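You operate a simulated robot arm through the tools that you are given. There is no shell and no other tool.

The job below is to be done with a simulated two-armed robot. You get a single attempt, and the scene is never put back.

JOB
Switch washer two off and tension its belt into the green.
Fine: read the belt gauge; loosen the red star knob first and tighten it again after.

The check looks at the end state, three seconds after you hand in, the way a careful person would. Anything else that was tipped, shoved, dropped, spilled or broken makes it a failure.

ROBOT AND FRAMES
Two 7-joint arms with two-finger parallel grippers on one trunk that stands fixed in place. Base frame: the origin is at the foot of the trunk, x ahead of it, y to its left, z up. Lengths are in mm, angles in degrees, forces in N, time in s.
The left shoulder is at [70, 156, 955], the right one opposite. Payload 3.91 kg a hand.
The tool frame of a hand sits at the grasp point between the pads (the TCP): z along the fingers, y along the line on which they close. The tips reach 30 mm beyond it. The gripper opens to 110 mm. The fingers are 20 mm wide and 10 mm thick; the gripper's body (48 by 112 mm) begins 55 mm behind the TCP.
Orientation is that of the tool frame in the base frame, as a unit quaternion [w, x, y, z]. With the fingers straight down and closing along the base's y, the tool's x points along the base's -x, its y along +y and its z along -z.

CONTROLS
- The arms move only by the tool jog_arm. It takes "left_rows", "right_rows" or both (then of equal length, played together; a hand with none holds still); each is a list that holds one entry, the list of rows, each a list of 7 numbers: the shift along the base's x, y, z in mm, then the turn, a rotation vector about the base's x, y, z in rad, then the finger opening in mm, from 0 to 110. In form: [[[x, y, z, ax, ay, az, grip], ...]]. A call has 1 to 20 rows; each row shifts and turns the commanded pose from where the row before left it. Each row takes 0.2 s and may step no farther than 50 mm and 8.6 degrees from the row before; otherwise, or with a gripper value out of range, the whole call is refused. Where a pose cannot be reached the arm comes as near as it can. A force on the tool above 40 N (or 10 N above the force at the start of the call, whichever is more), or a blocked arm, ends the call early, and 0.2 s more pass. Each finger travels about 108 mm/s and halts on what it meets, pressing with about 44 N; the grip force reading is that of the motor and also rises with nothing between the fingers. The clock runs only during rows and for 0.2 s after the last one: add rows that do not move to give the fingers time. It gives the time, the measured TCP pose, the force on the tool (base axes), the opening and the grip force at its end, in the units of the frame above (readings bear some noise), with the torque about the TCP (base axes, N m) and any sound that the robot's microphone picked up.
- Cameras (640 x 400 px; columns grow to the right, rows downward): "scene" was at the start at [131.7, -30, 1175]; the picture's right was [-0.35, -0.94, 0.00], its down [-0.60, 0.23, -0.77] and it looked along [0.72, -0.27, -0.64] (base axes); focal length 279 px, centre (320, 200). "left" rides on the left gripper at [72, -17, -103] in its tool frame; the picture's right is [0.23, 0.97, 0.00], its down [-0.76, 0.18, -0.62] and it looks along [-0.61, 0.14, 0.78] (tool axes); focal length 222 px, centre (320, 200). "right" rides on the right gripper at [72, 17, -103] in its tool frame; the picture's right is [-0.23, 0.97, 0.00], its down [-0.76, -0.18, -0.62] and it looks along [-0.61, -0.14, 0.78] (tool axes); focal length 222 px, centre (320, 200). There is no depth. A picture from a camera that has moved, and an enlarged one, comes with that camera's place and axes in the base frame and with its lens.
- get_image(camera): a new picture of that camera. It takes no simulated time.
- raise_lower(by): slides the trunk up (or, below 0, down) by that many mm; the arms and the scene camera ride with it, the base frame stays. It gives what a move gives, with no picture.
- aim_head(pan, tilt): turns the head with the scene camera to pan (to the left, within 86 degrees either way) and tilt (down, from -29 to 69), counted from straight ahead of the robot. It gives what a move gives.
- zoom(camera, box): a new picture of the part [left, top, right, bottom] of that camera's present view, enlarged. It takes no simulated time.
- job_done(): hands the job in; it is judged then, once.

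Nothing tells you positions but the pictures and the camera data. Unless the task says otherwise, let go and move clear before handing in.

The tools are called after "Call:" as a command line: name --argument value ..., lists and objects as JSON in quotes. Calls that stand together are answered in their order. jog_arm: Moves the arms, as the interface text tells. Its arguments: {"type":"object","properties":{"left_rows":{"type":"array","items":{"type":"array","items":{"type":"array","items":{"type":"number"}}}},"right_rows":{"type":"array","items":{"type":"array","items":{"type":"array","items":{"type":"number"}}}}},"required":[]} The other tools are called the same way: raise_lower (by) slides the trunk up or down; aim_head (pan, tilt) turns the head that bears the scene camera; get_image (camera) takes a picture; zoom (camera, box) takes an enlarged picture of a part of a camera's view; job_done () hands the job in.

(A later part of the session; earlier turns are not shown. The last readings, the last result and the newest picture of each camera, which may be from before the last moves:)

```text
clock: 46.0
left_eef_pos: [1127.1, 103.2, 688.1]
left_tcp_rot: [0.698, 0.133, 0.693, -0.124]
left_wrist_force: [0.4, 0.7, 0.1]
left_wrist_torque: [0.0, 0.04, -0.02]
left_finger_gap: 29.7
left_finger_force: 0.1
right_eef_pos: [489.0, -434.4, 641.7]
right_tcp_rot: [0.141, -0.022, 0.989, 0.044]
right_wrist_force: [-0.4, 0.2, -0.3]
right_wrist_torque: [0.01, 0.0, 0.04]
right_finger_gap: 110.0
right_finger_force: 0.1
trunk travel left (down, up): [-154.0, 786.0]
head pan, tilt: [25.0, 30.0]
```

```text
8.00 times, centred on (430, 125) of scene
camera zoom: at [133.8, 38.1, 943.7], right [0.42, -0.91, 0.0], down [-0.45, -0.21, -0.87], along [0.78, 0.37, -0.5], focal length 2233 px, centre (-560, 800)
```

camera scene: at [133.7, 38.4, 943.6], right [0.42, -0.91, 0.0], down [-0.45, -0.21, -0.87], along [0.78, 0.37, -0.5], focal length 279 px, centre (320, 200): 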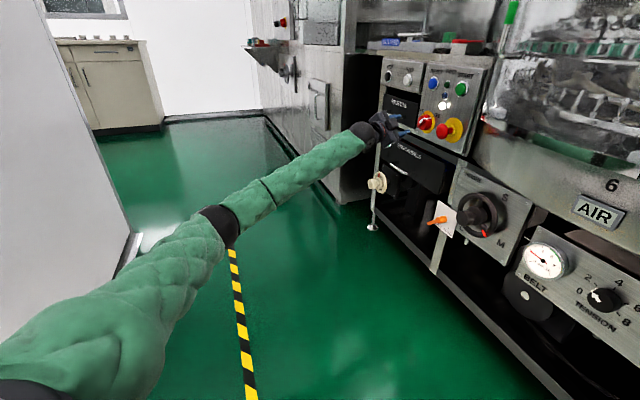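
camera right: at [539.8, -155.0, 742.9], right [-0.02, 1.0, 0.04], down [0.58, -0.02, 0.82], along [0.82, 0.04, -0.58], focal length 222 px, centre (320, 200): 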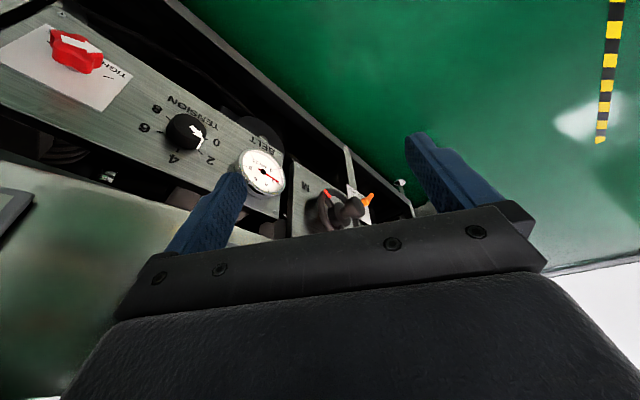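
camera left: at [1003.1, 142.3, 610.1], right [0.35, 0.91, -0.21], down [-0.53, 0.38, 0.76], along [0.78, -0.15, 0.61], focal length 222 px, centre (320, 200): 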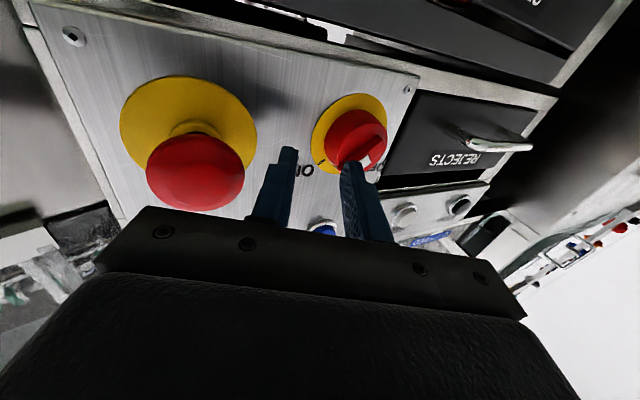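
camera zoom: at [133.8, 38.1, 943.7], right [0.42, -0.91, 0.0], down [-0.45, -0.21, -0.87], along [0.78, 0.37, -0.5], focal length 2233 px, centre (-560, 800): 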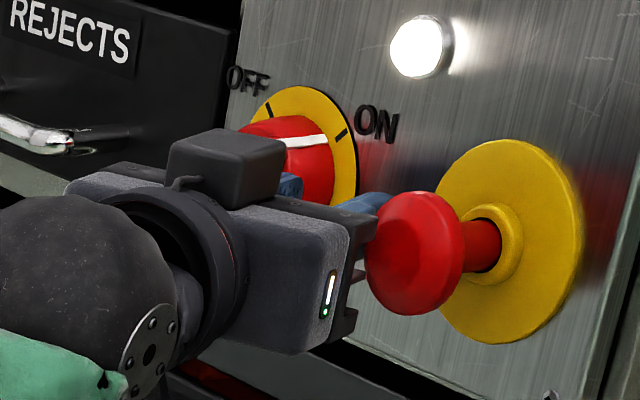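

The finger is now beside the pointer end. I'll back off 3 mm more to clear the drum face, then start pushing the pointer up and left.

Call:
jog_arm --left_rows '[[[-2.1, 2.1, 0, 0, 0, 0, 30], [2.1, 2.1, 3, 0, 0, 0, 30], [2.1, 2.1, 3, 0, 0, 0, 30], [2.1, 2.1, 4.3, 0, 0, 0, 30], [2.1, 2.1, 4.3, 0, 0, 0, 30], [0, 0, 0, 0, 0, 0, 30]]]'

Call:
zoom --camera "left" --box '[230, 60, 430, 220]'

Call:
zoom --camera "scene" --box '[400, 100, 460, 150]'

```text
clock: 47.4
left_eef_pos: [1132.2, 115.6, 703.6]
left_tcp_rot: [0.698, 0.132, 0.693, -0.123]
left_wrist_force: [-0.1, -0.2, 0.0]
left_wrist_torque: [0.01, -0.02, 0.0]
left_finger_gap: 29.9
left_finger_force: 0.0
right_eef_pos: [488.0, -434.8, 641.6]
right_tcp_rot: [0.142, -0.023, 0.989, 0.044]
right_wrist_force: [0.1, -0.7, -0.2]
right_wrist_torque: [-0.02, -0.02, -0.01]
right_finger_gap: 110.2
right_finger_force: 0.2
trunk travel left (down, up): [-154.0, 786.0]
head pan, tilt: [25.0, 30.0]
```

```text
2.50 times, centred on (330, 140) of left
camera zoom: at [1030.9, 136.2, 629.7], right [0.35, 0.91, -0.21], down [-0.53, 0.38, 0.76], along [0.78, -0.15, 0.61], focal length 555 px, centre (295, 350)
```

zoom: 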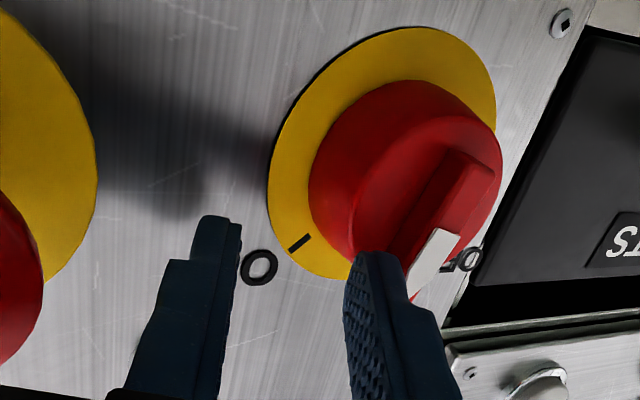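

```text
8.00 times, centred on (430, 125) of scene
camera zoom: at [133.6, 38.3, 943.7], right [0.42, -0.91, 0.0], down [-0.45, -0.21, -0.87], along [0.78, 0.37, -0.5], focal length 2233 px, centre (-560, 800)
```

zoom: 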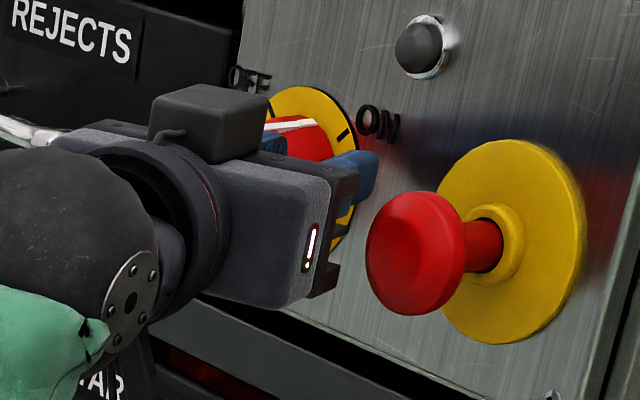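

The pointer is turning and the white lamp has gone out. I'll keep pushing the pointer round toward OFF.

Call:
jog_arm --left_rows '[[[2.3, 2.3, 3.5, 0, 0, 0, 30], [2.3, 2.3, 3.5, 0, 0, 0, 30], [2.8, 2.8, 3, 0, 0, 0, 30], [2.8, 2.8, 3, 0, 0, 0, 30], [2.8, 2.8, 2, 0, 0, 0, 30], [0, 0, 0, 0, 0, 0, 30]]]'

Call:
zoom --camera "left" --box '[230, 60, 430, 220]'

Call:
zoom --camera "scene" --box '[400, 100, 460, 150]'

```text
clock: 48.8
left_eef_pos: [1146.3, 127.5, 717.1]
left_tcp_rot: [0.698, 0.132, 0.693, -0.123]
left_wrist_force: [0.5, -0.3, 0.1]
left_wrist_torque: [-0.01, 0.03, -0.01]
left_finger_gap: 29.9
left_finger_force: 0.1
right_eef_pos: [488.6, -433.2, 641.9]
right_tcp_rot: [0.142, -0.023, 0.989, 0.044]
right_wrist_force: [-0.5, 0.4, 0.1]
right_wrist_torque: [0.01, -0.01, 0.03]
right_finger_gap: 110.0
right_finger_force: 0.0
trunk travel left (down, up): [-154.0, 786.0]
head pan, tilt: [25.0, 30.0]
```

```text
2.50 times, centred on (330, 140) of left
camera zoom: at [1044.0, 149.1, 644.4], right [0.35, 0.91, -0.21], down [-0.53, 0.38, 0.76], along [0.78, -0.15, 0.61], focal length 555 px, centre (295, 350)
```

zoom: 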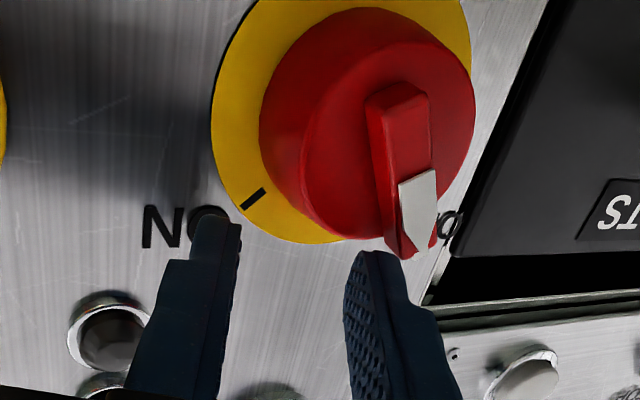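

```text
8.00 times, centred on (430, 125) of scene
camera zoom: at [133.7, 38.3, 943.7], right [0.42, -0.91, 0.0], down [-0.45, -0.21, -0.87], along [0.78, 0.37, -0.5], focal length 2233 px, centre (-560, 800)
```

zoom: 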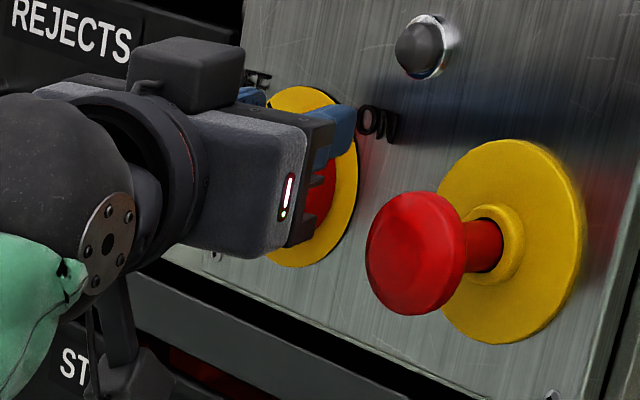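

The pointer is now about 30° left of vertical. A little more push to the left should bring it to the OFF mark.

Call:
jog_arm --left_rows '[[[2.1, 2.1, -0.7, 0, 0, 0, 30], [2.1, 2.1, -0.7, 0, 0, 0, 30], [0, 0, 0, 0, 0, 0, 30]]]'

Call:
zoom --camera "left" --box '[230, 60, 430, 220]'

```text
clock: 49.6
left_eef_pos: [1149.0, 132.1, 716.4]
left_tcp_rot: [0.697, 0.133, 0.693, -0.124]
left_wrist_force: [-0.1, -1.1, -0.2]
left_wrist_torque: [-0.01, 0.0, 0.01]
left_finger_gap: 29.6
left_finger_force: 0.2
right_eef_pos: [488.4, -433.6, 642.7]
right_tcp_rot: [0.141, -0.023, 0.989, 0.044]
right_wrist_force: [0.3, -0.7, -0.1]
right_wrist_torque: [0.0, 0.01, 0.01]
right_finger_gap: 110.3
right_finger_force: 0.1
trunk travel left (down, up): [-154.0, 786.0]
head pan, tilt: [25.0, 30.0]
```

```text
2.50 times, centred on (330, 140) of left
camera zoom: at [1047.8, 153.8, 643.1], right [0.35, 0.91, -0.21], down [-0.53, 0.38, 0.76], along [0.78, -0.15, 0.61], focal length 555 px, centre (295, 350)
```

zoom: 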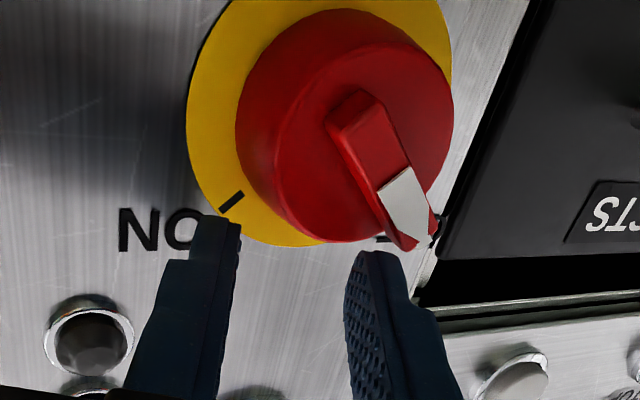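

The handle snapped to about 41° left, close to OFF. I'll nudge it slightly more to make sure it is at its stop, then check.

Call:
jog_arm --left_rows '[[[1.4, 1.4, -1.5, 0, 0, 0, 30], [1.4, 1.4, -1.5, 0, 0, 0, 30], [0, 0, 0, 0, 0, 0, 30]]]'

Call:
zoom --camera "left" --box '[230, 60, 430, 220]'

```text
clock: 50.4
left_eef_pos: [1150.2, 134.5, 715.1]
left_tcp_rot: [0.698, 0.133, 0.692, -0.125]
left_wrist_force: [-10.9, -3.6, 7.1]
left_wrist_torque: [0.04, -0.13, 0.02]
left_finger_gap: 26.1
left_finger_force: 0.1
right_eef_pos: [488.2, -433.5, 642.3]
right_tcp_rot: [0.142, -0.023, 0.989, 0.043]
right_wrist_force: [0.5, 1.2, -0.2]
right_wrist_torque: [0.01, 0.0, 0.0]
right_finger_gap: 109.9
right_finger_force: 0.0
trunk travel left (down, up): [-154.0, 786.0]
head pan, tilt: [25.0, 30.0]
```

```text
2.50 times, centred on (330, 140) of left
camera zoom: at [1049.9, 155.9, 642.1], right [0.35, 0.91, -0.21], down [-0.53, 0.38, 0.76], along [0.77, -0.15, 0.61], focal length 555 px, centre (295, 350)
```

zoom: 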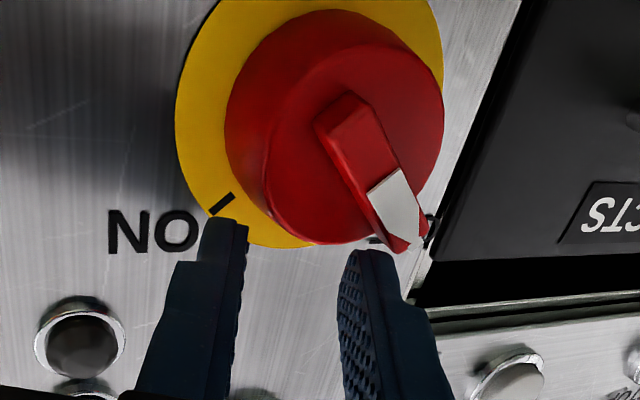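

There is a firm stop at 11 N with the handle at OFF. I'll back the left hand straight out and verify.

Call:
jog_arm --left_rows '[[[-2, -2, 1, 0, 0, 0, 30], [-12, 7, 0, 0, 0, 0, 30], [-18, 8, 0, 0, 0, 0, 30], [-24, 10, 0, 0, 0, 0, 30], [-24, 14, 0, 0, 0, 0, 30], [-24, 14, 0, 0, 0, 0, 30], [-24, 14, 0, 0, 0, 0, 30], [-24, 14, 0, 0, 0, 0, 30], [0, 0, 0, 0, 0, 0, 30], [0, 0, 0, 0, 0, 0, 30]]]'

Call:
zoom --camera "scene" --box '[375, 60, 495, 160]'

Call:
zoom --camera "scene" --box '[405, 100, 465, 150]'

Call:
get_image --camera "scene"

```text
clock: 52.6
left_eef_pos: [1000.9, 213.3, 713.8]
left_tcp_rot: [0.697, 0.131, 0.694, -0.124]
left_wrist_force: [-1.0, -0.1, 0.7]
left_wrist_torque: [-0.02, -0.04, 0.0]
left_finger_gap: 30.0
left_finger_force: 0.1
right_eef_pos: [489.0, -435.1, 641.4]
right_tcp_rot: [0.142, -0.022, 0.989, 0.044]
right_wrist_force: [-0.1, -0.2, -0.4]
right_wrist_torque: [0.01, -0.04, -0.01]
right_finger_gap: 110.1
right_finger_force: 0.1
trunk travel left (down, up): [-154.0, 786.0]
head pan, tilt: [25.0, 30.0]
```

```text
4.00 times, centred on (435, 110) of scene
camera zoom: at [133.7, 38.3, 943.6], right [0.42, -0.91, 0.0], down [-0.45, -0.21, -0.87], along [0.78, 0.37, -0.5], focal length 1116 px, centre (-140, 560)
```

zoom: 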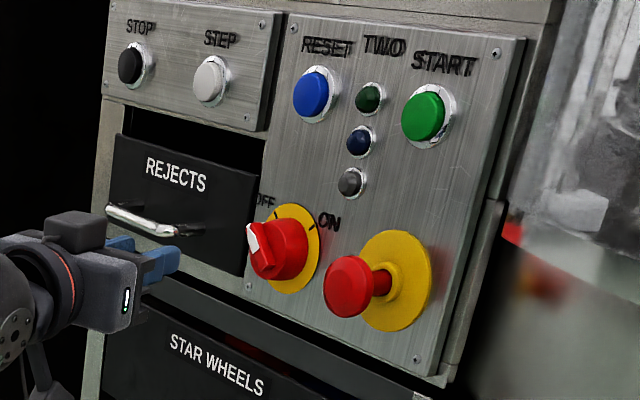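

```text
8.00 times, centred on (435, 125) of scene
camera zoom: at [133.7, 38.3, 943.6], right [0.42, -0.91, 0.0], down [-0.45, -0.21, -0.87], along [0.78, 0.37, -0.5], focal length 2233 px, centre (-600, 800)
```

zoom: 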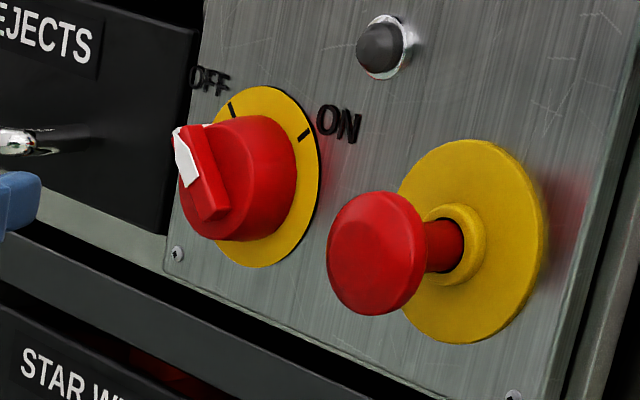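

```text
taken
camera scene: at [133.7, 38.3, 943.6], right [0.42, -0.91, 0.0], down [-0.45, -0.21, -0.87], along [0.78, 0.37, -0.5], focal length 279 px, centre (320, 200)
```

scene: 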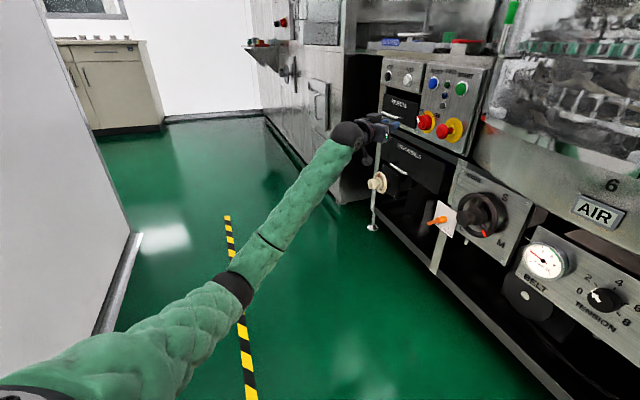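

The switch is at OFF and its lamp is out. Next is the belt panel, so I'll aim the head there and take precise close-ups.

Call:
aim_head --pan -25 --tilt 32

Call:
get_image --camera "scene"

Call:
zoom --camera "scene" --box '[270, 190, 400, 280]'

```text
clock: 53.8
left_eef_pos: [1000.5, 212.7, 714.3]
left_tcp_rot: [0.697, 0.131, 0.694, -0.124]
left_wrist_force: [-1.3, 0.4, -0.2]
left_wrist_torque: [0.04, -0.02, 0.0]
left_finger_gap: 29.9
left_finger_force: 0.0
right_eef_pos: [488.4, -433.5, 641.3]
right_tcp_rot: [0.142, -0.022, 0.989, 0.044]
right_wrist_force: [0.3, -1.5, -0.2]
right_wrist_torque: [0.03, -0.02, 0.02]
right_finger_gap: 109.8
right_finger_force: 0.1
trunk travel left (down, up): [-154.0, 786.0]
head pan, tilt: [-25.0, 32.0]
```

```text
taken
camera scene: at [133.0, -37.7, 940.5], right [-0.42, -0.91, 0.0], down [-0.48, 0.22, -0.85], along [0.77, -0.36, -0.53], focal length 279 px, centre (320, 200)
```

scene: 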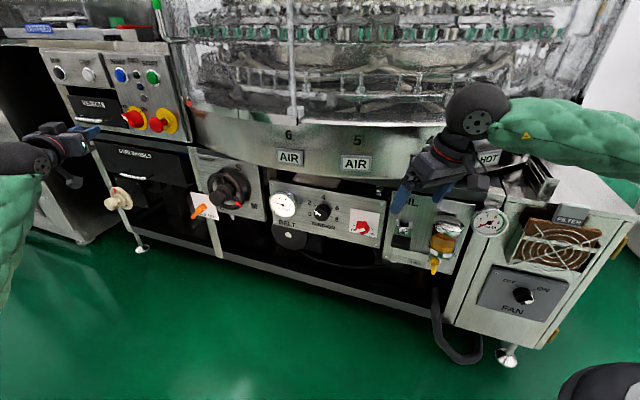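

```text
4.44 times, centred on (335, 235) of scene
camera zoom: at [133.0, -37.7, 940.5], right [-0.42, -0.91, 0.0], down [-0.48, 0.22, -0.85], along [0.77, -0.36, -0.53], focal length 1241 px, centre (253, 44)
```

zoom: 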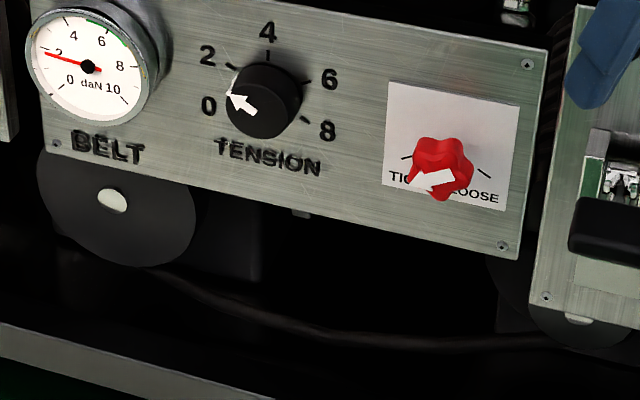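

Triangulation puts the star knob's axis at about (671,-428,452) and the tension dial's at (759,-340,470). I'll use the left arm again because it is already level. First I'll move it back and across in a gentle path well clear of the machine, yawing to -45°.

Call:
jog_arm --left_rows '[[[-20, -12.75, -7.85, 0, 0, -0.035, 60], [-20, -12.75, -7.85, 0, 0, -0.035, 60], [-20, -12.75, -7.85, 0, 0, -0.035, 60], [-20, -12.75, -7.85, 0, 0, -0.035, 60], [-20, -12.75, -7.85, 0, 0, -0.035, 60], [-20, -12.75, -7.85, 0, 0, -0.035, 60], [-20, -12.75, -7.85, 0, 0, -0.035, 60], [-20, -12.75, -7.85, 0, 0, -0.035, 60], [-20, -12.75, -7.85, 0, 0, -0.035, 60], [-20, -12.75, -7.85, 0, 0, -0.035, 60], [-20, -12.75, -7.85, 0, 0, -0.035, 60], [-20, -12.75, -7.85, 0, 0, -0.035, 60], [0, 0, 0, 0, 0, 0, 60], [0, 0, 0, 0, 0, 0, 60]]]'

Call:
get_image --camera "scene"

```text
clock: 56.8
left_eef_pos: [761.3, 58.8, 620.1]
left_tcp_rot: [0.656, 0.274, 0.65, -0.267]
left_wrist_force: [0.6, -0.4, -0.5]
left_wrist_torque: [-0.01, -0.04, 0.03]
left_finger_gap: 59.9
left_finger_force: 0.1
right_eef_pos: [488.0, -434.6, 641.8]
right_tcp_rot: [0.142, -0.023, 0.989, 0.044]
right_wrist_force: [-0.3, 0.1, -0.1]
right_wrist_torque: [0.01, 0.01, 0.01]
right_finger_gap: 109.8
right_finger_force: 0.0
trunk travel left (down, up): [-154.0, 786.0]
head pan, tilt: [-25.0, 32.0]
```

```text
taken
camera scene: at [132.9, -37.7, 940.5], right [-0.42, -0.91, 0.0], down [-0.48, 0.22, -0.85], along [0.77, -0.36, -0.53], focal length 279 px, centre (320, 200)
```

scene: 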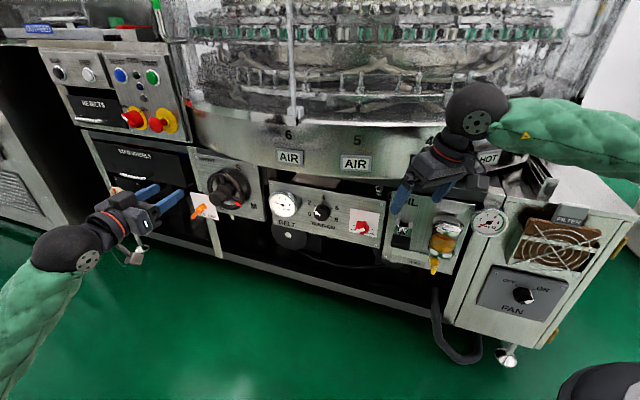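

Stable. I'll continue to the staging point in front of the tension dial, about 150 mm off the panel.

Call:
jog_arm --left_rows '[[[-7.6, -21, -11.1, 0, 0, 0, 60], [-7.6, -21, -11.1, 0, 0, 0, 60], [-7.6, -21, -11.1, 0, 0, 0, 60], [-7.6, -21, -11.1, 0, 0, 0, 60], [-7.6, -21, -11.1, 0, 0, 0, 60], [-7.6, -21, -11.1, 0, 0, 0, 60], [-7.6, -21, -11.1, 0, 0, 0, 60], [-7.6, -21, -11.1, 0, 0, 0, 60], [-7.6, -21, -11.1, 0, 0, 0, 60], [-7.6, -21, -11.1, 0, 0, 0, 60], [-7.6, -21, -11.1, 0, 0, 0, 60], [-7.6, -21, -11.1, 0, 0, 0, 60], [-7.6, -21, -11.1, 0, 0, 0, 60], [-7.6, -21, -11.1, 0, 0, 0, 60], [0, 0, 0, 0, 0, 0, 60], [0, 0, 0, 0, 0, 0, 60]]]'

Call:
get_image --camera "scene"

Call:
get_image --camera "left"

```text
clock: 60.2
left_eef_pos: [654.7, -233.9, 465.5]
left_tcp_rot: [0.656, 0.276, 0.65, -0.267]
left_wrist_force: [0.4, 0.5, -0.2]
left_wrist_torque: [0.02, 0.01, 0.0]
left_finger_gap: 59.7
left_finger_force: 0.0
right_eef_pos: [487.8, -434.4, 642.0]
right_tcp_rot: [0.141, -0.022, 0.989, 0.044]
right_wrist_force: [0.1, 0.3, 0.1]
right_wrist_torque: [-0.01, -0.02, -0.01]
right_finger_gap: 110.2
right_finger_force: 0.1
trunk travel left (down, up): [-154.0, 786.0]
head pan, tilt: [-25.0, 32.0]
```

```text
taken
camera scene: at [132.8, -37.9, 940.5], right [-0.42, -0.91, 0.0], down [-0.48, 0.22, -0.85], along [0.77, -0.36, -0.53], focal length 279 px, centre (320, 200)
```

scene: 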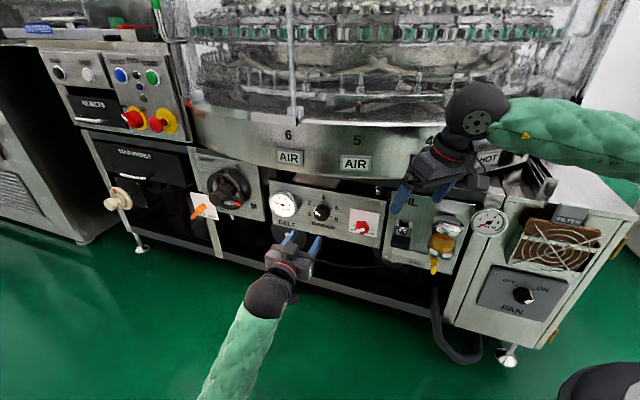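

```text
taken
camera left: at [570.8, -171.8, 391.8], right [0.69, 0.69, -0.21], down [-0.32, 0.56, 0.76], along [0.65, -0.46, 0.61], focal length 222 px, centre (320, 200)
```

left: 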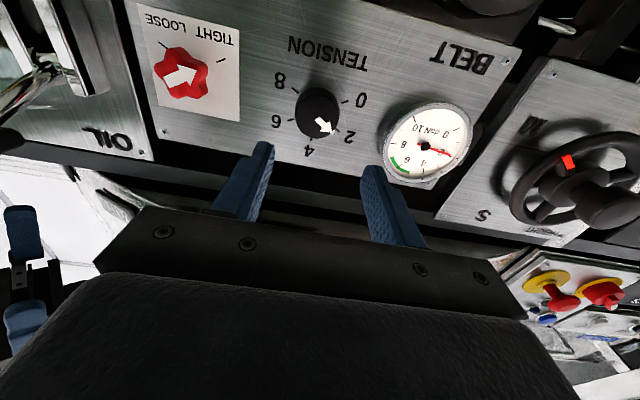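

This is an excellent view of the star knob, dial and gauge, although upside down. I'll zoom in for details.

Call:
zoom --camera "left" --box '[130, 0, 250, 130]'

Call:
zoom --camera "left" --box '[260, 60, 390, 165]'

Call:
zoom --camera "left" --box '[375, 95, 485, 190]'

```text
3.08 times, centred on (190, 65) of left
camera zoom: at [570.8, -171.8, 391.8], right [0.69, 0.69, -0.21], down [-0.32, 0.56, 0.76], along [0.65, -0.46, 0.61], focal length 684 px, centre (720, 615)
```

zoom: 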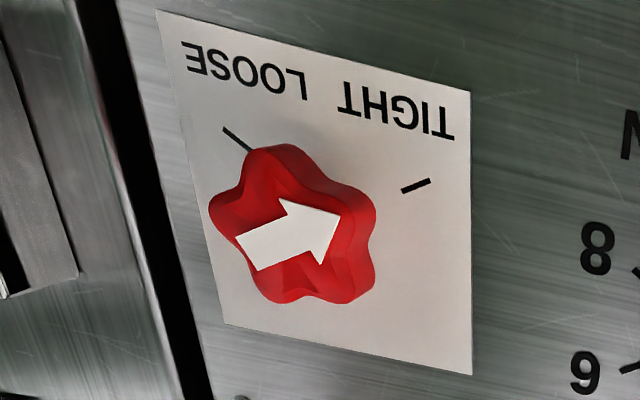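

```text
3.81 times, centred on (325, 112) of left
camera zoom: at [570.8, -171.8, 391.8], right [0.69, 0.69, -0.21], down [-0.32, 0.56, 0.76], along [0.65, -0.46, 0.61], focal length 846 px, centre (301, 533)
```

zoom: 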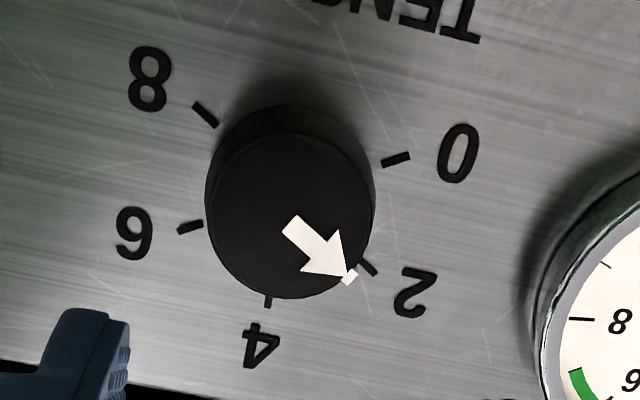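

```text
4.21 times, centred on (430, 142) of left
camera zoom: at [570.8, -171.8, 391.8], right [0.69, 0.69, -0.21], down [-0.32, 0.56, 0.76], along [0.65, -0.46, 0.61], focal length 935 px, centre (-143, 442)
```

zoom: 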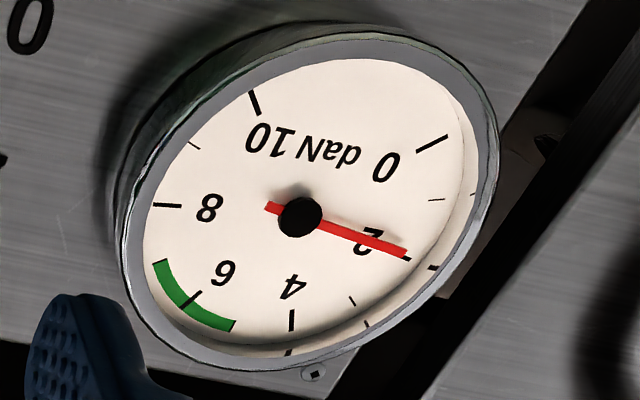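

The gauge reads about 2, with green from about 5.2 to 6.8. The star's front is about 30 mm off the panel and has five lobes, and its arrow is at TIGHT. I'll stage in front of the star, rolling the hand 52° so a later 140° turn stays within the wrist's range.

Call:
jog_arm --left_rows '[[[-8, -17.9, -1.64, 0.0914, -0.092, 0, 80], [-8, -17.9, -1.64, 0.0914, -0.092, 0, 80], [-8, -17.9, -1.64, 0.0914, -0.092, 0, 80], [-8, -17.9, -1.64, 0.0914, -0.092, 0, 80], [-8, -17.9, -1.64, 0.0914, -0.092, 0, 80], [-8, -17.9, -1.64, 0.0914, -0.092, 0, 80], [-8, -17.9, -1.64, 0.0914, -0.092, 0, 80], [0, 0, 0, 0, 0, 0, 80], [0, 0, 0, 0, 0, 0, 80]]]'

Call:
get_image --camera "left"

Call:
get_image --camera "scene"

```text
clock: 62.2
left_eef_pos: [598.8, -359.4, 455.6]
left_tcp_rot: [0.707, 0.532, 0.463, 0.046]
left_wrist_force: [-0.4, 0.2, -0.2]
left_wrist_torque: [-0.01, 0.0, 0.0]
left_finger_gap: 79.9
left_finger_force: 0.1
right_eef_pos: [488.6, -435.0, 641.6]
right_tcp_rot: [0.142, -0.022, 0.989, 0.044]
right_wrist_force: [-0.5, 0.1, 0.2]
right_wrist_torque: [-0.01, -0.02, -0.02]
right_finger_gap: 109.9
right_finger_force: 0.0
trunk travel left (down, up): [-154.0, 786.0]
head pan, tilt: [-25.0, 32.0]
```

```text
taken
camera left: at [560.3, -252.7, 397.2], right [0.54, 0.54, 0.64], down [-0.8, 0.09, 0.6], along [0.27, -0.83, 0.48], focal length 222 px, centre (320, 200)
```

left: 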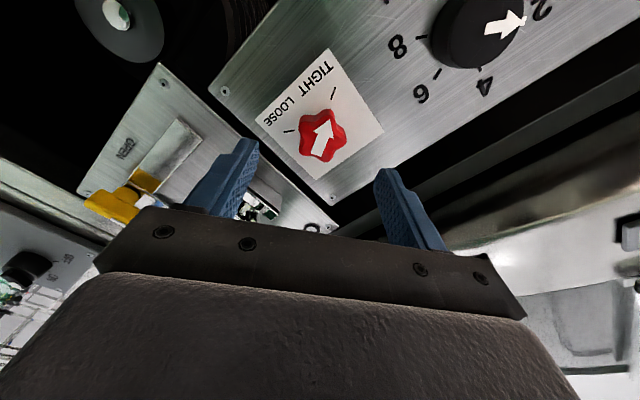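

```text
taken
camera scene: at [132.8, -37.9, 940.5], right [-0.42, -0.91, 0.0], down [-0.48, 0.22, -0.85], along [0.77, -0.36, -0.53], focal length 279 px, centre (320, 200)
```

scene: 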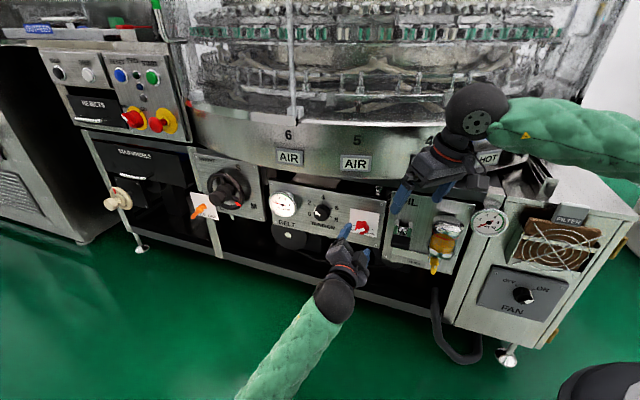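

Call:
zoom --camera "left" --box '[240, 60, 400, 220]'

Call:
zoom --camera "scene" --box '[300, 190, 420, 270]'

```text
2.50 times, centred on (320, 140) of left
camera zoom: at [560.3, -252.7, 397.2], right [0.54, 0.54, 0.64], down [-0.8, 0.09, 0.6], along [0.27, -0.83, 0.48], focal length 555 px, centre (320, 350)
```

zoom: 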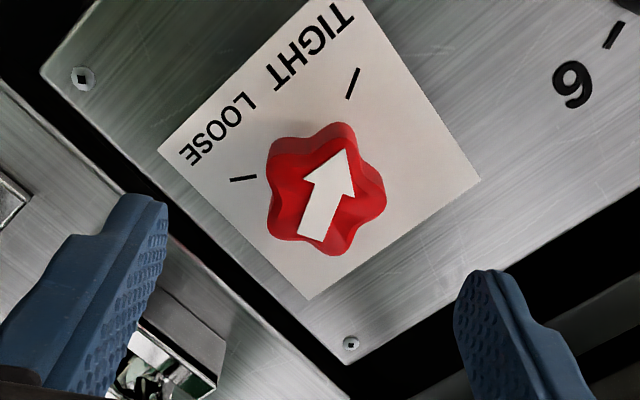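

```text
5.00 times, centred on (360, 230) of scene
camera zoom: at [132.8, -37.9, 940.5], right [-0.42, -0.91, 0.0], down [-0.48, 0.22, -0.85], along [0.77, -0.36, -0.53], focal length 1396 px, centre (120, 50)
```

zoom: 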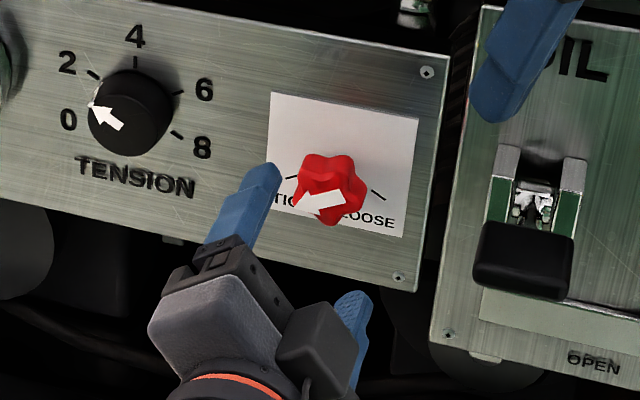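

The star sits centred between the fingers, with a lobe facing one pad and a valley facing the other. I'll advance along the knob's axis.

Call:
jog_arm --left_rows '[[[2.4, 2.5, -1.4, 0, 0, 0, 80], [5.6, -5.6, 0, 0, 0, 0, 80], [5.6, -5.6, 0, 0, 0, 0, 80], [5.6, -5.6, 0, 0, 0, 0, 80], [5.6, -5.6, 0, 0, 0, 0, 80], [5.6, -5.6, 0, 0, 0, 0, 80], [5.6, -5.6, 0, 0, 0, 0, 80], [0, 0, 0, 0, 0, 0, 80], [0, 0, 0, 0, 0, 0, 80]]]'

Call:
get_image --camera "left"

Call:
zoom --camera "scene" --box '[300, 190, 420, 270]'

```text
clock: 64.2
left_eef_pos: [634.9, -389.7, 453.5]
left_tcp_rot: [0.707, 0.533, 0.463, 0.046]
left_wrist_force: [1.0, -0.8, 0.0]
left_wrist_torque: [0.02, -0.03, 0.0]
left_finger_gap: 80.1
left_finger_force: 0.2
right_eef_pos: [489.3, -433.8, 641.3]
right_tcp_rot: [0.142, -0.022, 0.989, 0.044]
right_wrist_force: [-0.1, -0.5, -0.1]
right_wrist_torque: [0.04, -0.01, 0.01]
right_finger_gap: 109.9
right_finger_force: 0.0
trunk travel left (down, up): [-154.0, 786.0]
head pan, tilt: [-25.0, 32.0]
```

```text
taken
camera left: at [595.7, -283.8, 395.1], right [0.54, 0.54, 0.64], down [-0.79, 0.09, 0.6], along [0.27, -0.83, 0.48], focal length 222 px, centre (320, 200)
```

left: 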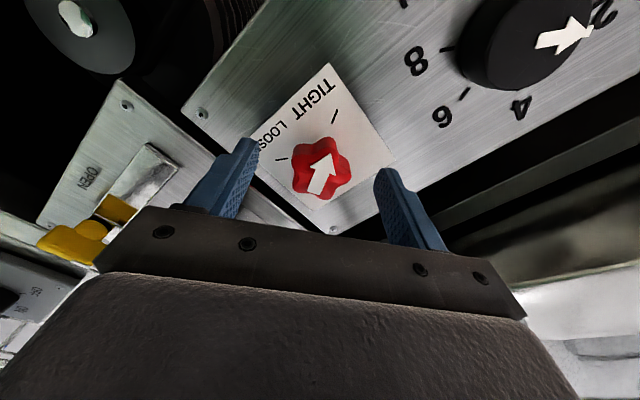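

```text
5.00 times, centred on (360, 230) of scene
camera zoom: at [132.8, -37.9, 940.5], right [-0.42, -0.91, 0.0], down [-0.48, 0.22, -0.85], along [0.77, -0.36, -0.53], focal length 1396 px, centre (120, 50)
```

zoom: 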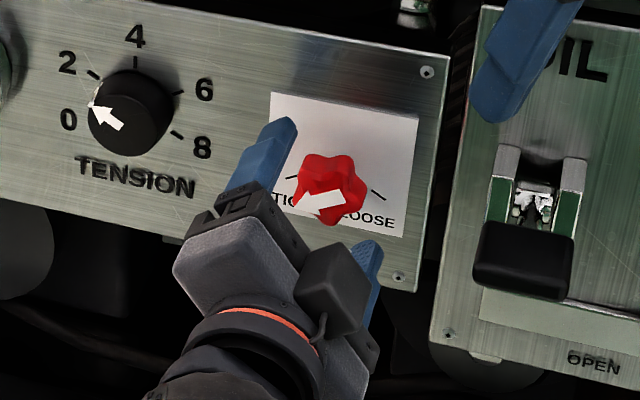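

Well aligned. I'll advance the last 15 mm and then close on the star.

Call:
jog_arm --left_rows '[[[5.3, -5.3, 0, 0, 0, 0, 80], [5.3, -5.3, 0, 0, 0, 0, 80], [0, 0, 0, 0, 0, 0, 70], [0, 0, 0, 0, 0, 0, 60], [0, 0, 0, 0, 0, 0, 50], [0, 0, 0, 0, 0, 0, 50]]]'

Call:
get_image --camera "left"

Call:
zoom --camera "scene" --box '[320, 200, 400, 260]'

```text
clock: 65.6
left_eef_pos: [645.0, -400.6, 452.1]
left_tcp_rot: [0.707, 0.532, 0.464, 0.047]
left_wrist_force: [-0.6, 0.3, 0.5]
left_wrist_torque: [-0.03, -0.02, 0.03]
left_finger_gap: 49.9
left_finger_force: 0.1
right_eef_pos: [488.6, -435.0, 642.3]
right_tcp_rot: [0.142, -0.022, 0.989, 0.044]
right_wrist_force: [-0.1, -0.5, 0.4]
right_wrist_torque: [0.03, 0.0, 0.0]
right_finger_gap: 110.1
right_finger_force: 0.0
trunk travel left (down, up): [-154.0, 786.0]
head pan, tilt: [-25.0, 32.0]
```

```text
taken
camera left: at [606.1, -294.5, 395.1], right [0.54, 0.54, 0.64], down [-0.79, 0.09, 0.6], along [0.27, -0.83, 0.48], focal length 222 px, centre (320, 200)
```

left: 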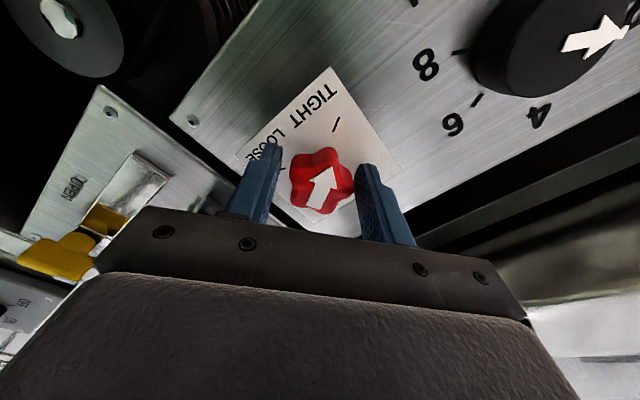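

```text
6.67 times, centred on (360, 230) of scene
camera zoom: at [132.8, -37.9, 940.5], right [-0.42, -0.91, 0.0], down [-0.48, 0.22, -0.85], along [0.77, -0.36, -0.53], focal length 1861 px, centre (53, 0)
```

zoom: 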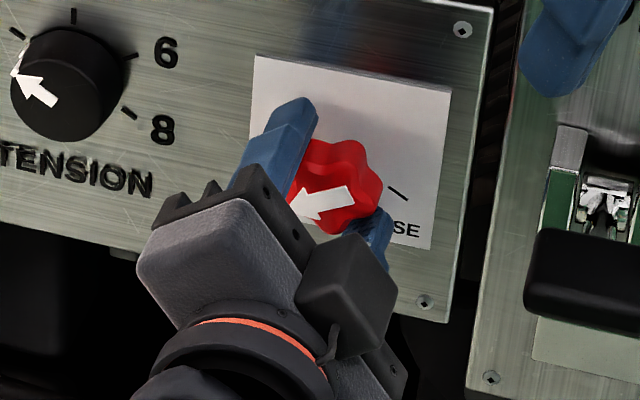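

The star is nicely between the pads. Now I'll close on it.

Call:
jog_arm --left_rows '[[[0, 0, 0, 0, 0, 0, 44], [0, 0, 0, 0, 0, 0, 38], [0, 0, 0, 0, 0, 0, 30], [0, 0, 0, 0, 0, 0, 20], [0, 0, 0, 0, 0, 0, 20]]]'

Call:
zoom --camera "left" --box '[230, 90, 410, 230]'

```text
clock: 66.8
left_eef_pos: [645.1, -400.9, 453.4]
left_tcp_rot: [0.707, 0.532, 0.463, 0.046]
left_wrist_force: [4.9, 0.7, 4.3]
left_wrist_torque: [0.18, 0.2, -0.19]
left_finger_gap: 38.2
left_finger_force: 45.2
right_eef_pos: [488.5, -433.2, 642.0]
right_tcp_rot: [0.141, -0.022, 0.989, 0.044]
right_wrist_force: [0.1, 0.4, 0.0]
right_wrist_torque: [0.03, 0.01, 0.01]
right_finger_gap: 110.0
right_finger_force: 0.0
trunk travel left (down, up): [-154.0, 786.0]
head pan, tilt: [-25.0, 32.0]
```

```text
2.86 times, centred on (320, 160) of left
camera zoom: at [606.3, -294.3, 395.4], right [0.54, 0.55, 0.64], down [-0.8, 0.09, 0.6], along [0.27, -0.83, 0.48], focal length 635 px, centre (320, 314)
```

zoom: 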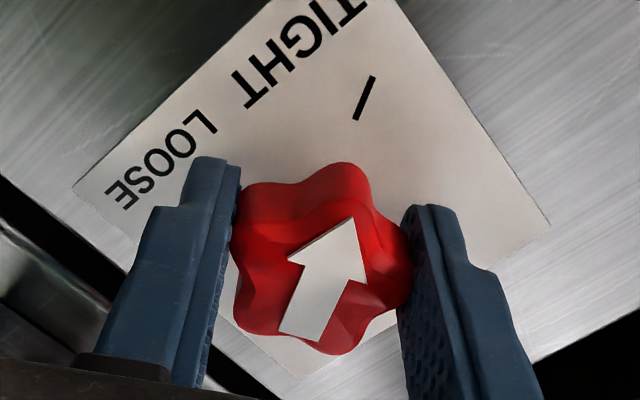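

It's gripped with 45 N at 38 mm. I'll test a counter-clockwise (loosening) turn of about 17° and watch the torque.

Call:
jog_arm --left_rows '[[[0, 0, 0, -0.0705, 0.0709, 0, 20], [0, 0, 0, -0.0705, 0.0709, 0, 20], [0, 0, 0, -0.0705, 0.0709, 0, 20], [0, 0, 0, 0, 0, 0, 20]]]'

Call:
zoom --camera "left" --box '[230, 90, 410, 230]'

Call:
zoom --camera "scene" --box '[320, 200, 400, 260]'

```text
clock: 67.4
left_eef_pos: [645.7, -400.3, 453.4]
left_tcp_rot: [0.709, 0.501, 0.496, 0.0]
left_wrist_force: [-7.7, -1.2, -5.7]
left_wrist_torque: [-0.27, -0.29, 0.58]
left_finger_gap: 37.9
left_finger_force: 45.0
right_eef_pos: [488.3, -435.0, 642.0]
right_tcp_rot: [0.142, -0.023, 0.989, 0.044]
right_wrist_force: [0.2, 0.6, 0.3]
right_wrist_torque: [-0.01, 0.0, 0.01]
right_finger_gap: 109.8
right_finger_force: 0.0
trunk travel left (down, up): [-154.0, 786.0]
head pan, tilt: [-25.0, 32.0]
stopped in row 2 (left hand): the force on the tool passed its limit at 66 N (the readings are from after the stop); the commanded pose is now the measured one
```

```text
2.86 times, centred on (320, 160) of left
camera zoom: at [601.1, -300.1, 389.4], right [0.6, 0.6, 0.53], down [-0.73, 0.16, 0.66], along [0.31, -0.79, 0.53], focal length 635 px, centre (320, 314)
```

zoom: 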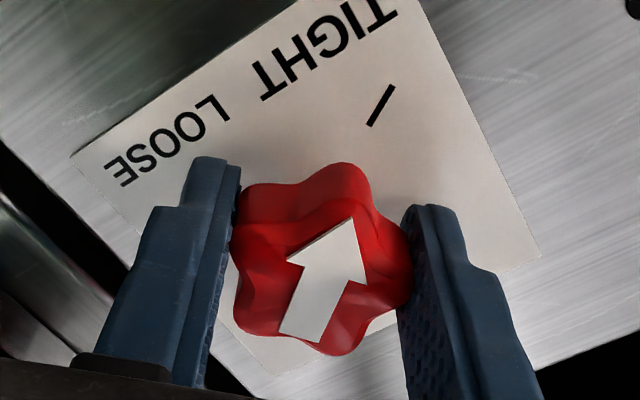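

```text
6.67 times, centred on (360, 230) of scene
camera zoom: at [132.6, -38.2, 940.5], right [-0.42, -0.91, 0.0], down [-0.48, 0.22, -0.85], along [0.77, -0.36, -0.53], focal length 1861 px, centre (53, 0)
```

zoom: 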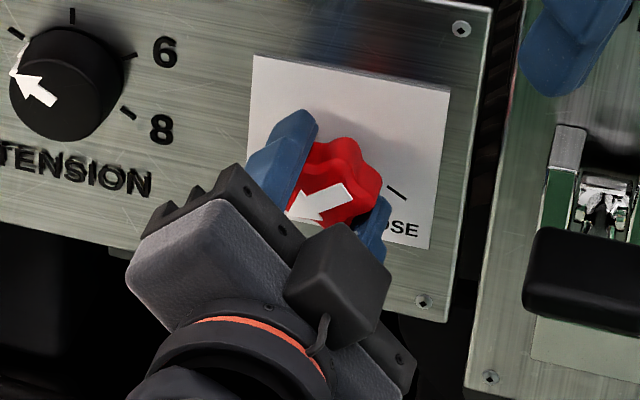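

The knob turned with the hand by about 7°, so counter-clockwise is right, but a force spike stopped the call. I'll continue in smaller steps.

Call:
jog_arm --left_rows '[[[0, 0, 0, -0.0354, 0.0354, 0, 20], [0, 0, 0, -0.0354, 0.0354, 0, 20], [0, 0, 0, -0.0354, 0.0354, 0, 20], [0, 0, 0, -0.0354, 0.0354, 0, 20], [0, 0, 0, 0, 0, 0, 20]]]'

Call:
zoom --camera "left" --box '[230, 90, 410, 230]'

```text
clock: 67.7
left_eef_pos: [645.5, -402.1, 452.7]
left_tcp_rot: [0.709, 0.499, 0.499, -0.007]
left_wrist_force: [-12.3, -3.8, -6.2]
left_wrist_torque: [-0.13, -0.18, 0.9]
left_finger_gap: 38.2
left_finger_force: 45.3
right_eef_pos: [489.0, -434.4, 641.5]
right_tcp_rot: [0.142, -0.022, 0.989, 0.043]
right_wrist_force: [1.5, -0.3, -0.1]
right_wrist_torque: [-0.01, 0.0, 0.01]
right_finger_gap: 110.0
right_finger_force: 0.0
trunk travel left (down, up): [-154.0, 786.0]
head pan, tilt: [-25.0, 32.0]
stopped in row 1 (left hand): the force on the tool passed its limit at 50 N (the readings are from after the stop); the commanded pose is now the measured one
```

```text
2.86 times, centred on (320, 160) of left
camera zoom: at [600.9, -300.7, 388.8], right [0.61, 0.6, 0.52], down [-0.73, 0.17, 0.67], along [0.31, -0.78, 0.54], focal length 635 px, centre (320, 314)
```

zoom: 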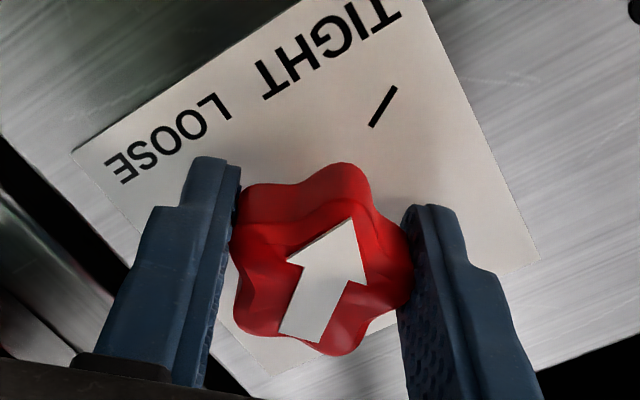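

The grip is well centred, and the spikes look like stick-slip from the tight thread. I'll try much finer steps.

Call:
jog_arm --left_rows '[[[0, 0, 0, 0, 0, 0, 20], [0, 0, 0, -0.0141, 0.0141, 0, 20], [0, 0, 0, -0.0141, 0.0141, 0, 20], [0, 0, 0, -0.0141, 0.0141, 0, 20], [0, 0, 0, -0.0141, 0.0141, 0, 20], [0, 0, 0, -0.0141, 0.0141, 0, 20], [0, 0, 0, -0.0141, 0.0141, 0, 20], [0, 0, 0, 0, 0, 0, 20]]]'

Call:
zoom --camera "left" --box '[230, 90, 410, 230]'

Call:
zoom --camera "scene" --box '[270, 180, 400, 270]'

```text
clock: 68.3
left_eef_pos: [645.0, -401.4, 452.9]
left_tcp_rot: [0.709, 0.497, 0.501, -0.012]
left_wrist_force: [-9.8, -6.8, -3.6]
left_wrist_torque: [-0.03, -0.09, 0.85]
left_finger_gap: 37.9
left_finger_force: 44.8
right_eef_pos: [489.2, -433.7, 641.7]
right_tcp_rot: [0.142, -0.023, 0.989, 0.044]
right_wrist_force: [0.7, 0.3, 0.5]
right_wrist_torque: [0.02, 0.01, 0.03]
right_finger_gap: 110.1
right_finger_force: 0.1
trunk travel left (down, up): [-154.0, 786.0]
head pan, tilt: [-25.0, 32.0]
stopped in row 2 (left hand): the force on the tool passed its limit at 46 N (the readings are from after the stop); the commanded pose is now the measured one
```

```text
2.86 times, centred on (320, 160) of left
camera zoom: at [600.8, -301.0, 388.5], right [0.62, 0.6, 0.51], down [-0.72, 0.17, 0.67], along [0.32, -0.78, 0.54], focal length 635 px, centre (320, 314)
```

zoom: 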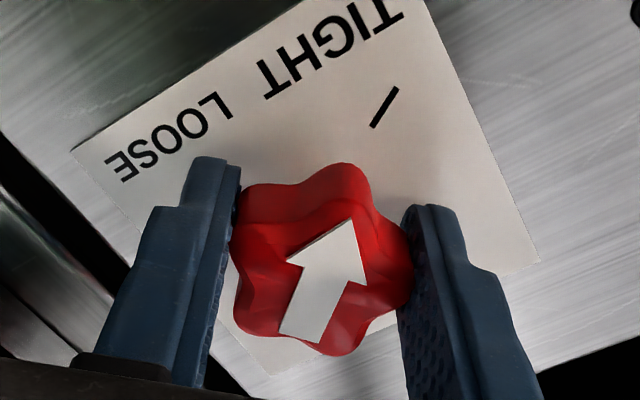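

```text
4.44 times, centred on (335, 225) of scene
camera zoom: at [132.9, -38.3, 940.5], right [-0.42, -0.91, 0.0], down [-0.48, 0.22, -0.85], along [0.77, -0.36, -0.53], focal length 1241 px, centre (253, 89)
```

zoom: 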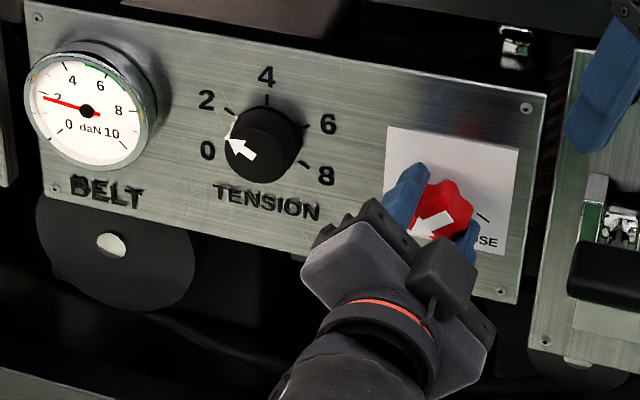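

Each call advances the knob a little before the force limit trips. I'll relieve the small sideways load with a 0.5 mm shift and try larger rotation steps.

Call:
jog_arm --left_rows '[[[-0.3, -0.3, -0.35, 0, 0, 0, 20], [0, 0, 0, -0.085, 0.085, 0, 20], [0, 0, 0, -0.085, 0.085, 0, 20], [0, 0, 0, -0.085, 0.085, 0, 20], [0, 0, 0, 0, 0, 0, 20]]]'

Call:
zoom --camera "left" --box '[230, 90, 410, 230]'

```text
clock: 68.8
left_eef_pos: [645.2, -401.7, 453.1]
left_tcp_rot: [0.708, 0.496, 0.503, -0.019]
left_wrist_force: [-6.6, -8.5, -5.1]
left_wrist_torque: [-0.27, -0.32, 0.63]
left_finger_gap: 37.4
left_finger_force: 44.9
right_eef_pos: [489.3, -435.2, 641.7]
right_tcp_rot: [0.142, -0.023, 0.989, 0.044]
right_wrist_force: [0.5, -0.6, -0.2]
right_wrist_torque: [0.0, 0.0, 0.01]
right_finger_gap: 110.1
right_finger_force: 0.0
trunk travel left (down, up): [-154.0, 786.0]
head pan, tilt: [-25.0, 32.0]
stopped in row 2 (left hand): the force on the tool passed its limit at 56 N (the readings are from after the stop); the commanded pose is now the measured one
```

```text
2.86 times, centred on (320, 160) of left
camera zoom: at [600.8, -301.5, 388.0], right [0.62, 0.6, 0.5], down [-0.72, 0.18, 0.68], along [0.32, -0.78, 0.54], focal length 635 px, centre (320, 314)
```

zoom: 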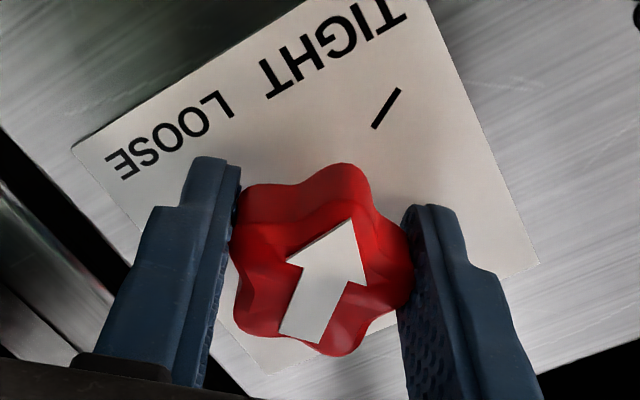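

Only about a degree per call. To see what load is building up, I'll turn by a tiny angle that shouldn't trip the limit and read the force.

Call:
jog_arm --left_rows '[[[0, 0, 0, -0.0035, 0.0035, 0, 20], [0, 0, 0, 0, 0, 0, 20]]]'

Call:
jog_arm --left_rows '[[[0, 0, 0, -0.0035, 0.0035, 0, 20], [0, 0, 0, 0, 0, 0, 20]]]'

Call:
jog_arm --left_rows '[[[0, 0, 0, -0.0035, 0.0035, 0, 20], [0, 0, 0, 0, 0, 0, 20]]]'

```text
clock: 69.4
left_eef_pos: [645.7, -401.5, 452.5]
left_tcp_rot: [0.709, 0.495, 0.503, -0.019]
left_wrist_force: [-28.7, -11.3, -16.0]
left_wrist_torque: [0.22, 0.06, 0.51]
left_finger_gap: 37.8
left_finger_force: 45.2
right_eef_pos: [487.1, -435.2, 640.5]
right_tcp_rot: [0.141, -0.022, 0.989, 0.044]
right_wrist_force: [0.9, 0.4, -0.3]
right_wrist_torque: [0.03, 0.02, -0.02]
right_finger_gap: 110.3
right_finger_force: 0.1
trunk travel left (down, up): [-154.0, 786.0]
head pan, tilt: [-25.0, 32.0]
```

```text
clock: 69.8
left_eef_pos: [645.4, -401.1, 452.0]
left_tcp_rot: [0.708, 0.495, 0.503, -0.019]
left_wrist_force: [-9.5, -12.2, -5.6]
left_wrist_torque: [-0.04, -0.14, 0.92]
left_finger_gap: 37.6
left_finger_force: 44.5
right_eef_pos: [489.1, -435.0, 641.5]
right_tcp_rot: [0.142, -0.023, 0.989, 0.044]
right_wrist_force: [0.5, -0.7, -0.2]
right_wrist_torque: [0.01, 0.02, -0.05]
right_finger_gap: 110.0
right_finger_force: 0.1
trunk travel left (down, up): [-154.0, 786.0]
head pan, tilt: [-25.0, 32.0]
stopped in row 1 (left hand): the force on the tool passed its limit at 46 N (the readings are from after the stop); the commanded pose is now the measured one
```

```text
clock: 70.5
left_eef_pos: [645.4, -401.7, 452.9]
left_tcp_rot: [0.709, 0.495, 0.502, -0.02]
left_wrist_force: [-10.5, -10.3, -5.5]
left_wrist_torque: [-0.13, -0.16, 0.77]
left_finger_gap: 37.8
left_finger_force: 44.9
right_eef_pos: [489.2, -433.5, 641.0]
right_tcp_rot: [0.142, -0.023, 0.989, 0.044]
right_wrist_force: [0.6, 0.1, -0.3]
right_wrist_torque: [0.04, 0.03, 0.02]
right_finger_gap: 109.8
right_finger_force: 0.0
trunk travel left (down, up): [-154.0, 786.0]
head pan, tilt: [-25.0, 32.0]
stopped in row 2 (left hand): the force on the tool passed its limit at 41 N (the readings are from after the stop); the commanded pose is now the measured one
```

The load is mostly along the closing line, and each stop resets the command to a slightly noisy measured pose. I'll null the side force first with a small shift.

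Call:
jog_arm --left_rows '[[[-0.3, -0.3, -0.3, 0, 0, 0, 20], [0, 0, 0, 0, 0, 0, 20]]]'

```text
clock: 71.1
left_eef_pos: [644.5, -401.0, 453.9]
left_tcp_rot: [0.708, 0.497, 0.501, -0.02]
left_wrist_force: [-25.1, -7.1, -12.2]
left_wrist_torque: [0.05, -0.06, 0.5]
left_finger_gap: 37.7
left_finger_force: 45.3
right_eef_pos: [488.0, -434.7, 641.9]
right_tcp_rot: [0.142, -0.022, 0.989, 0.044]
right_wrist_force: [1.4, -0.5, -0.7]
right_wrist_torque: [-0.04, 0.02, 0.03]
right_finger_gap: 109.9
right_finger_force: 0.0
trunk travel left (down, up): [-154.0, 786.0]
head pan, tilt: [-25.0, 32.0]
```

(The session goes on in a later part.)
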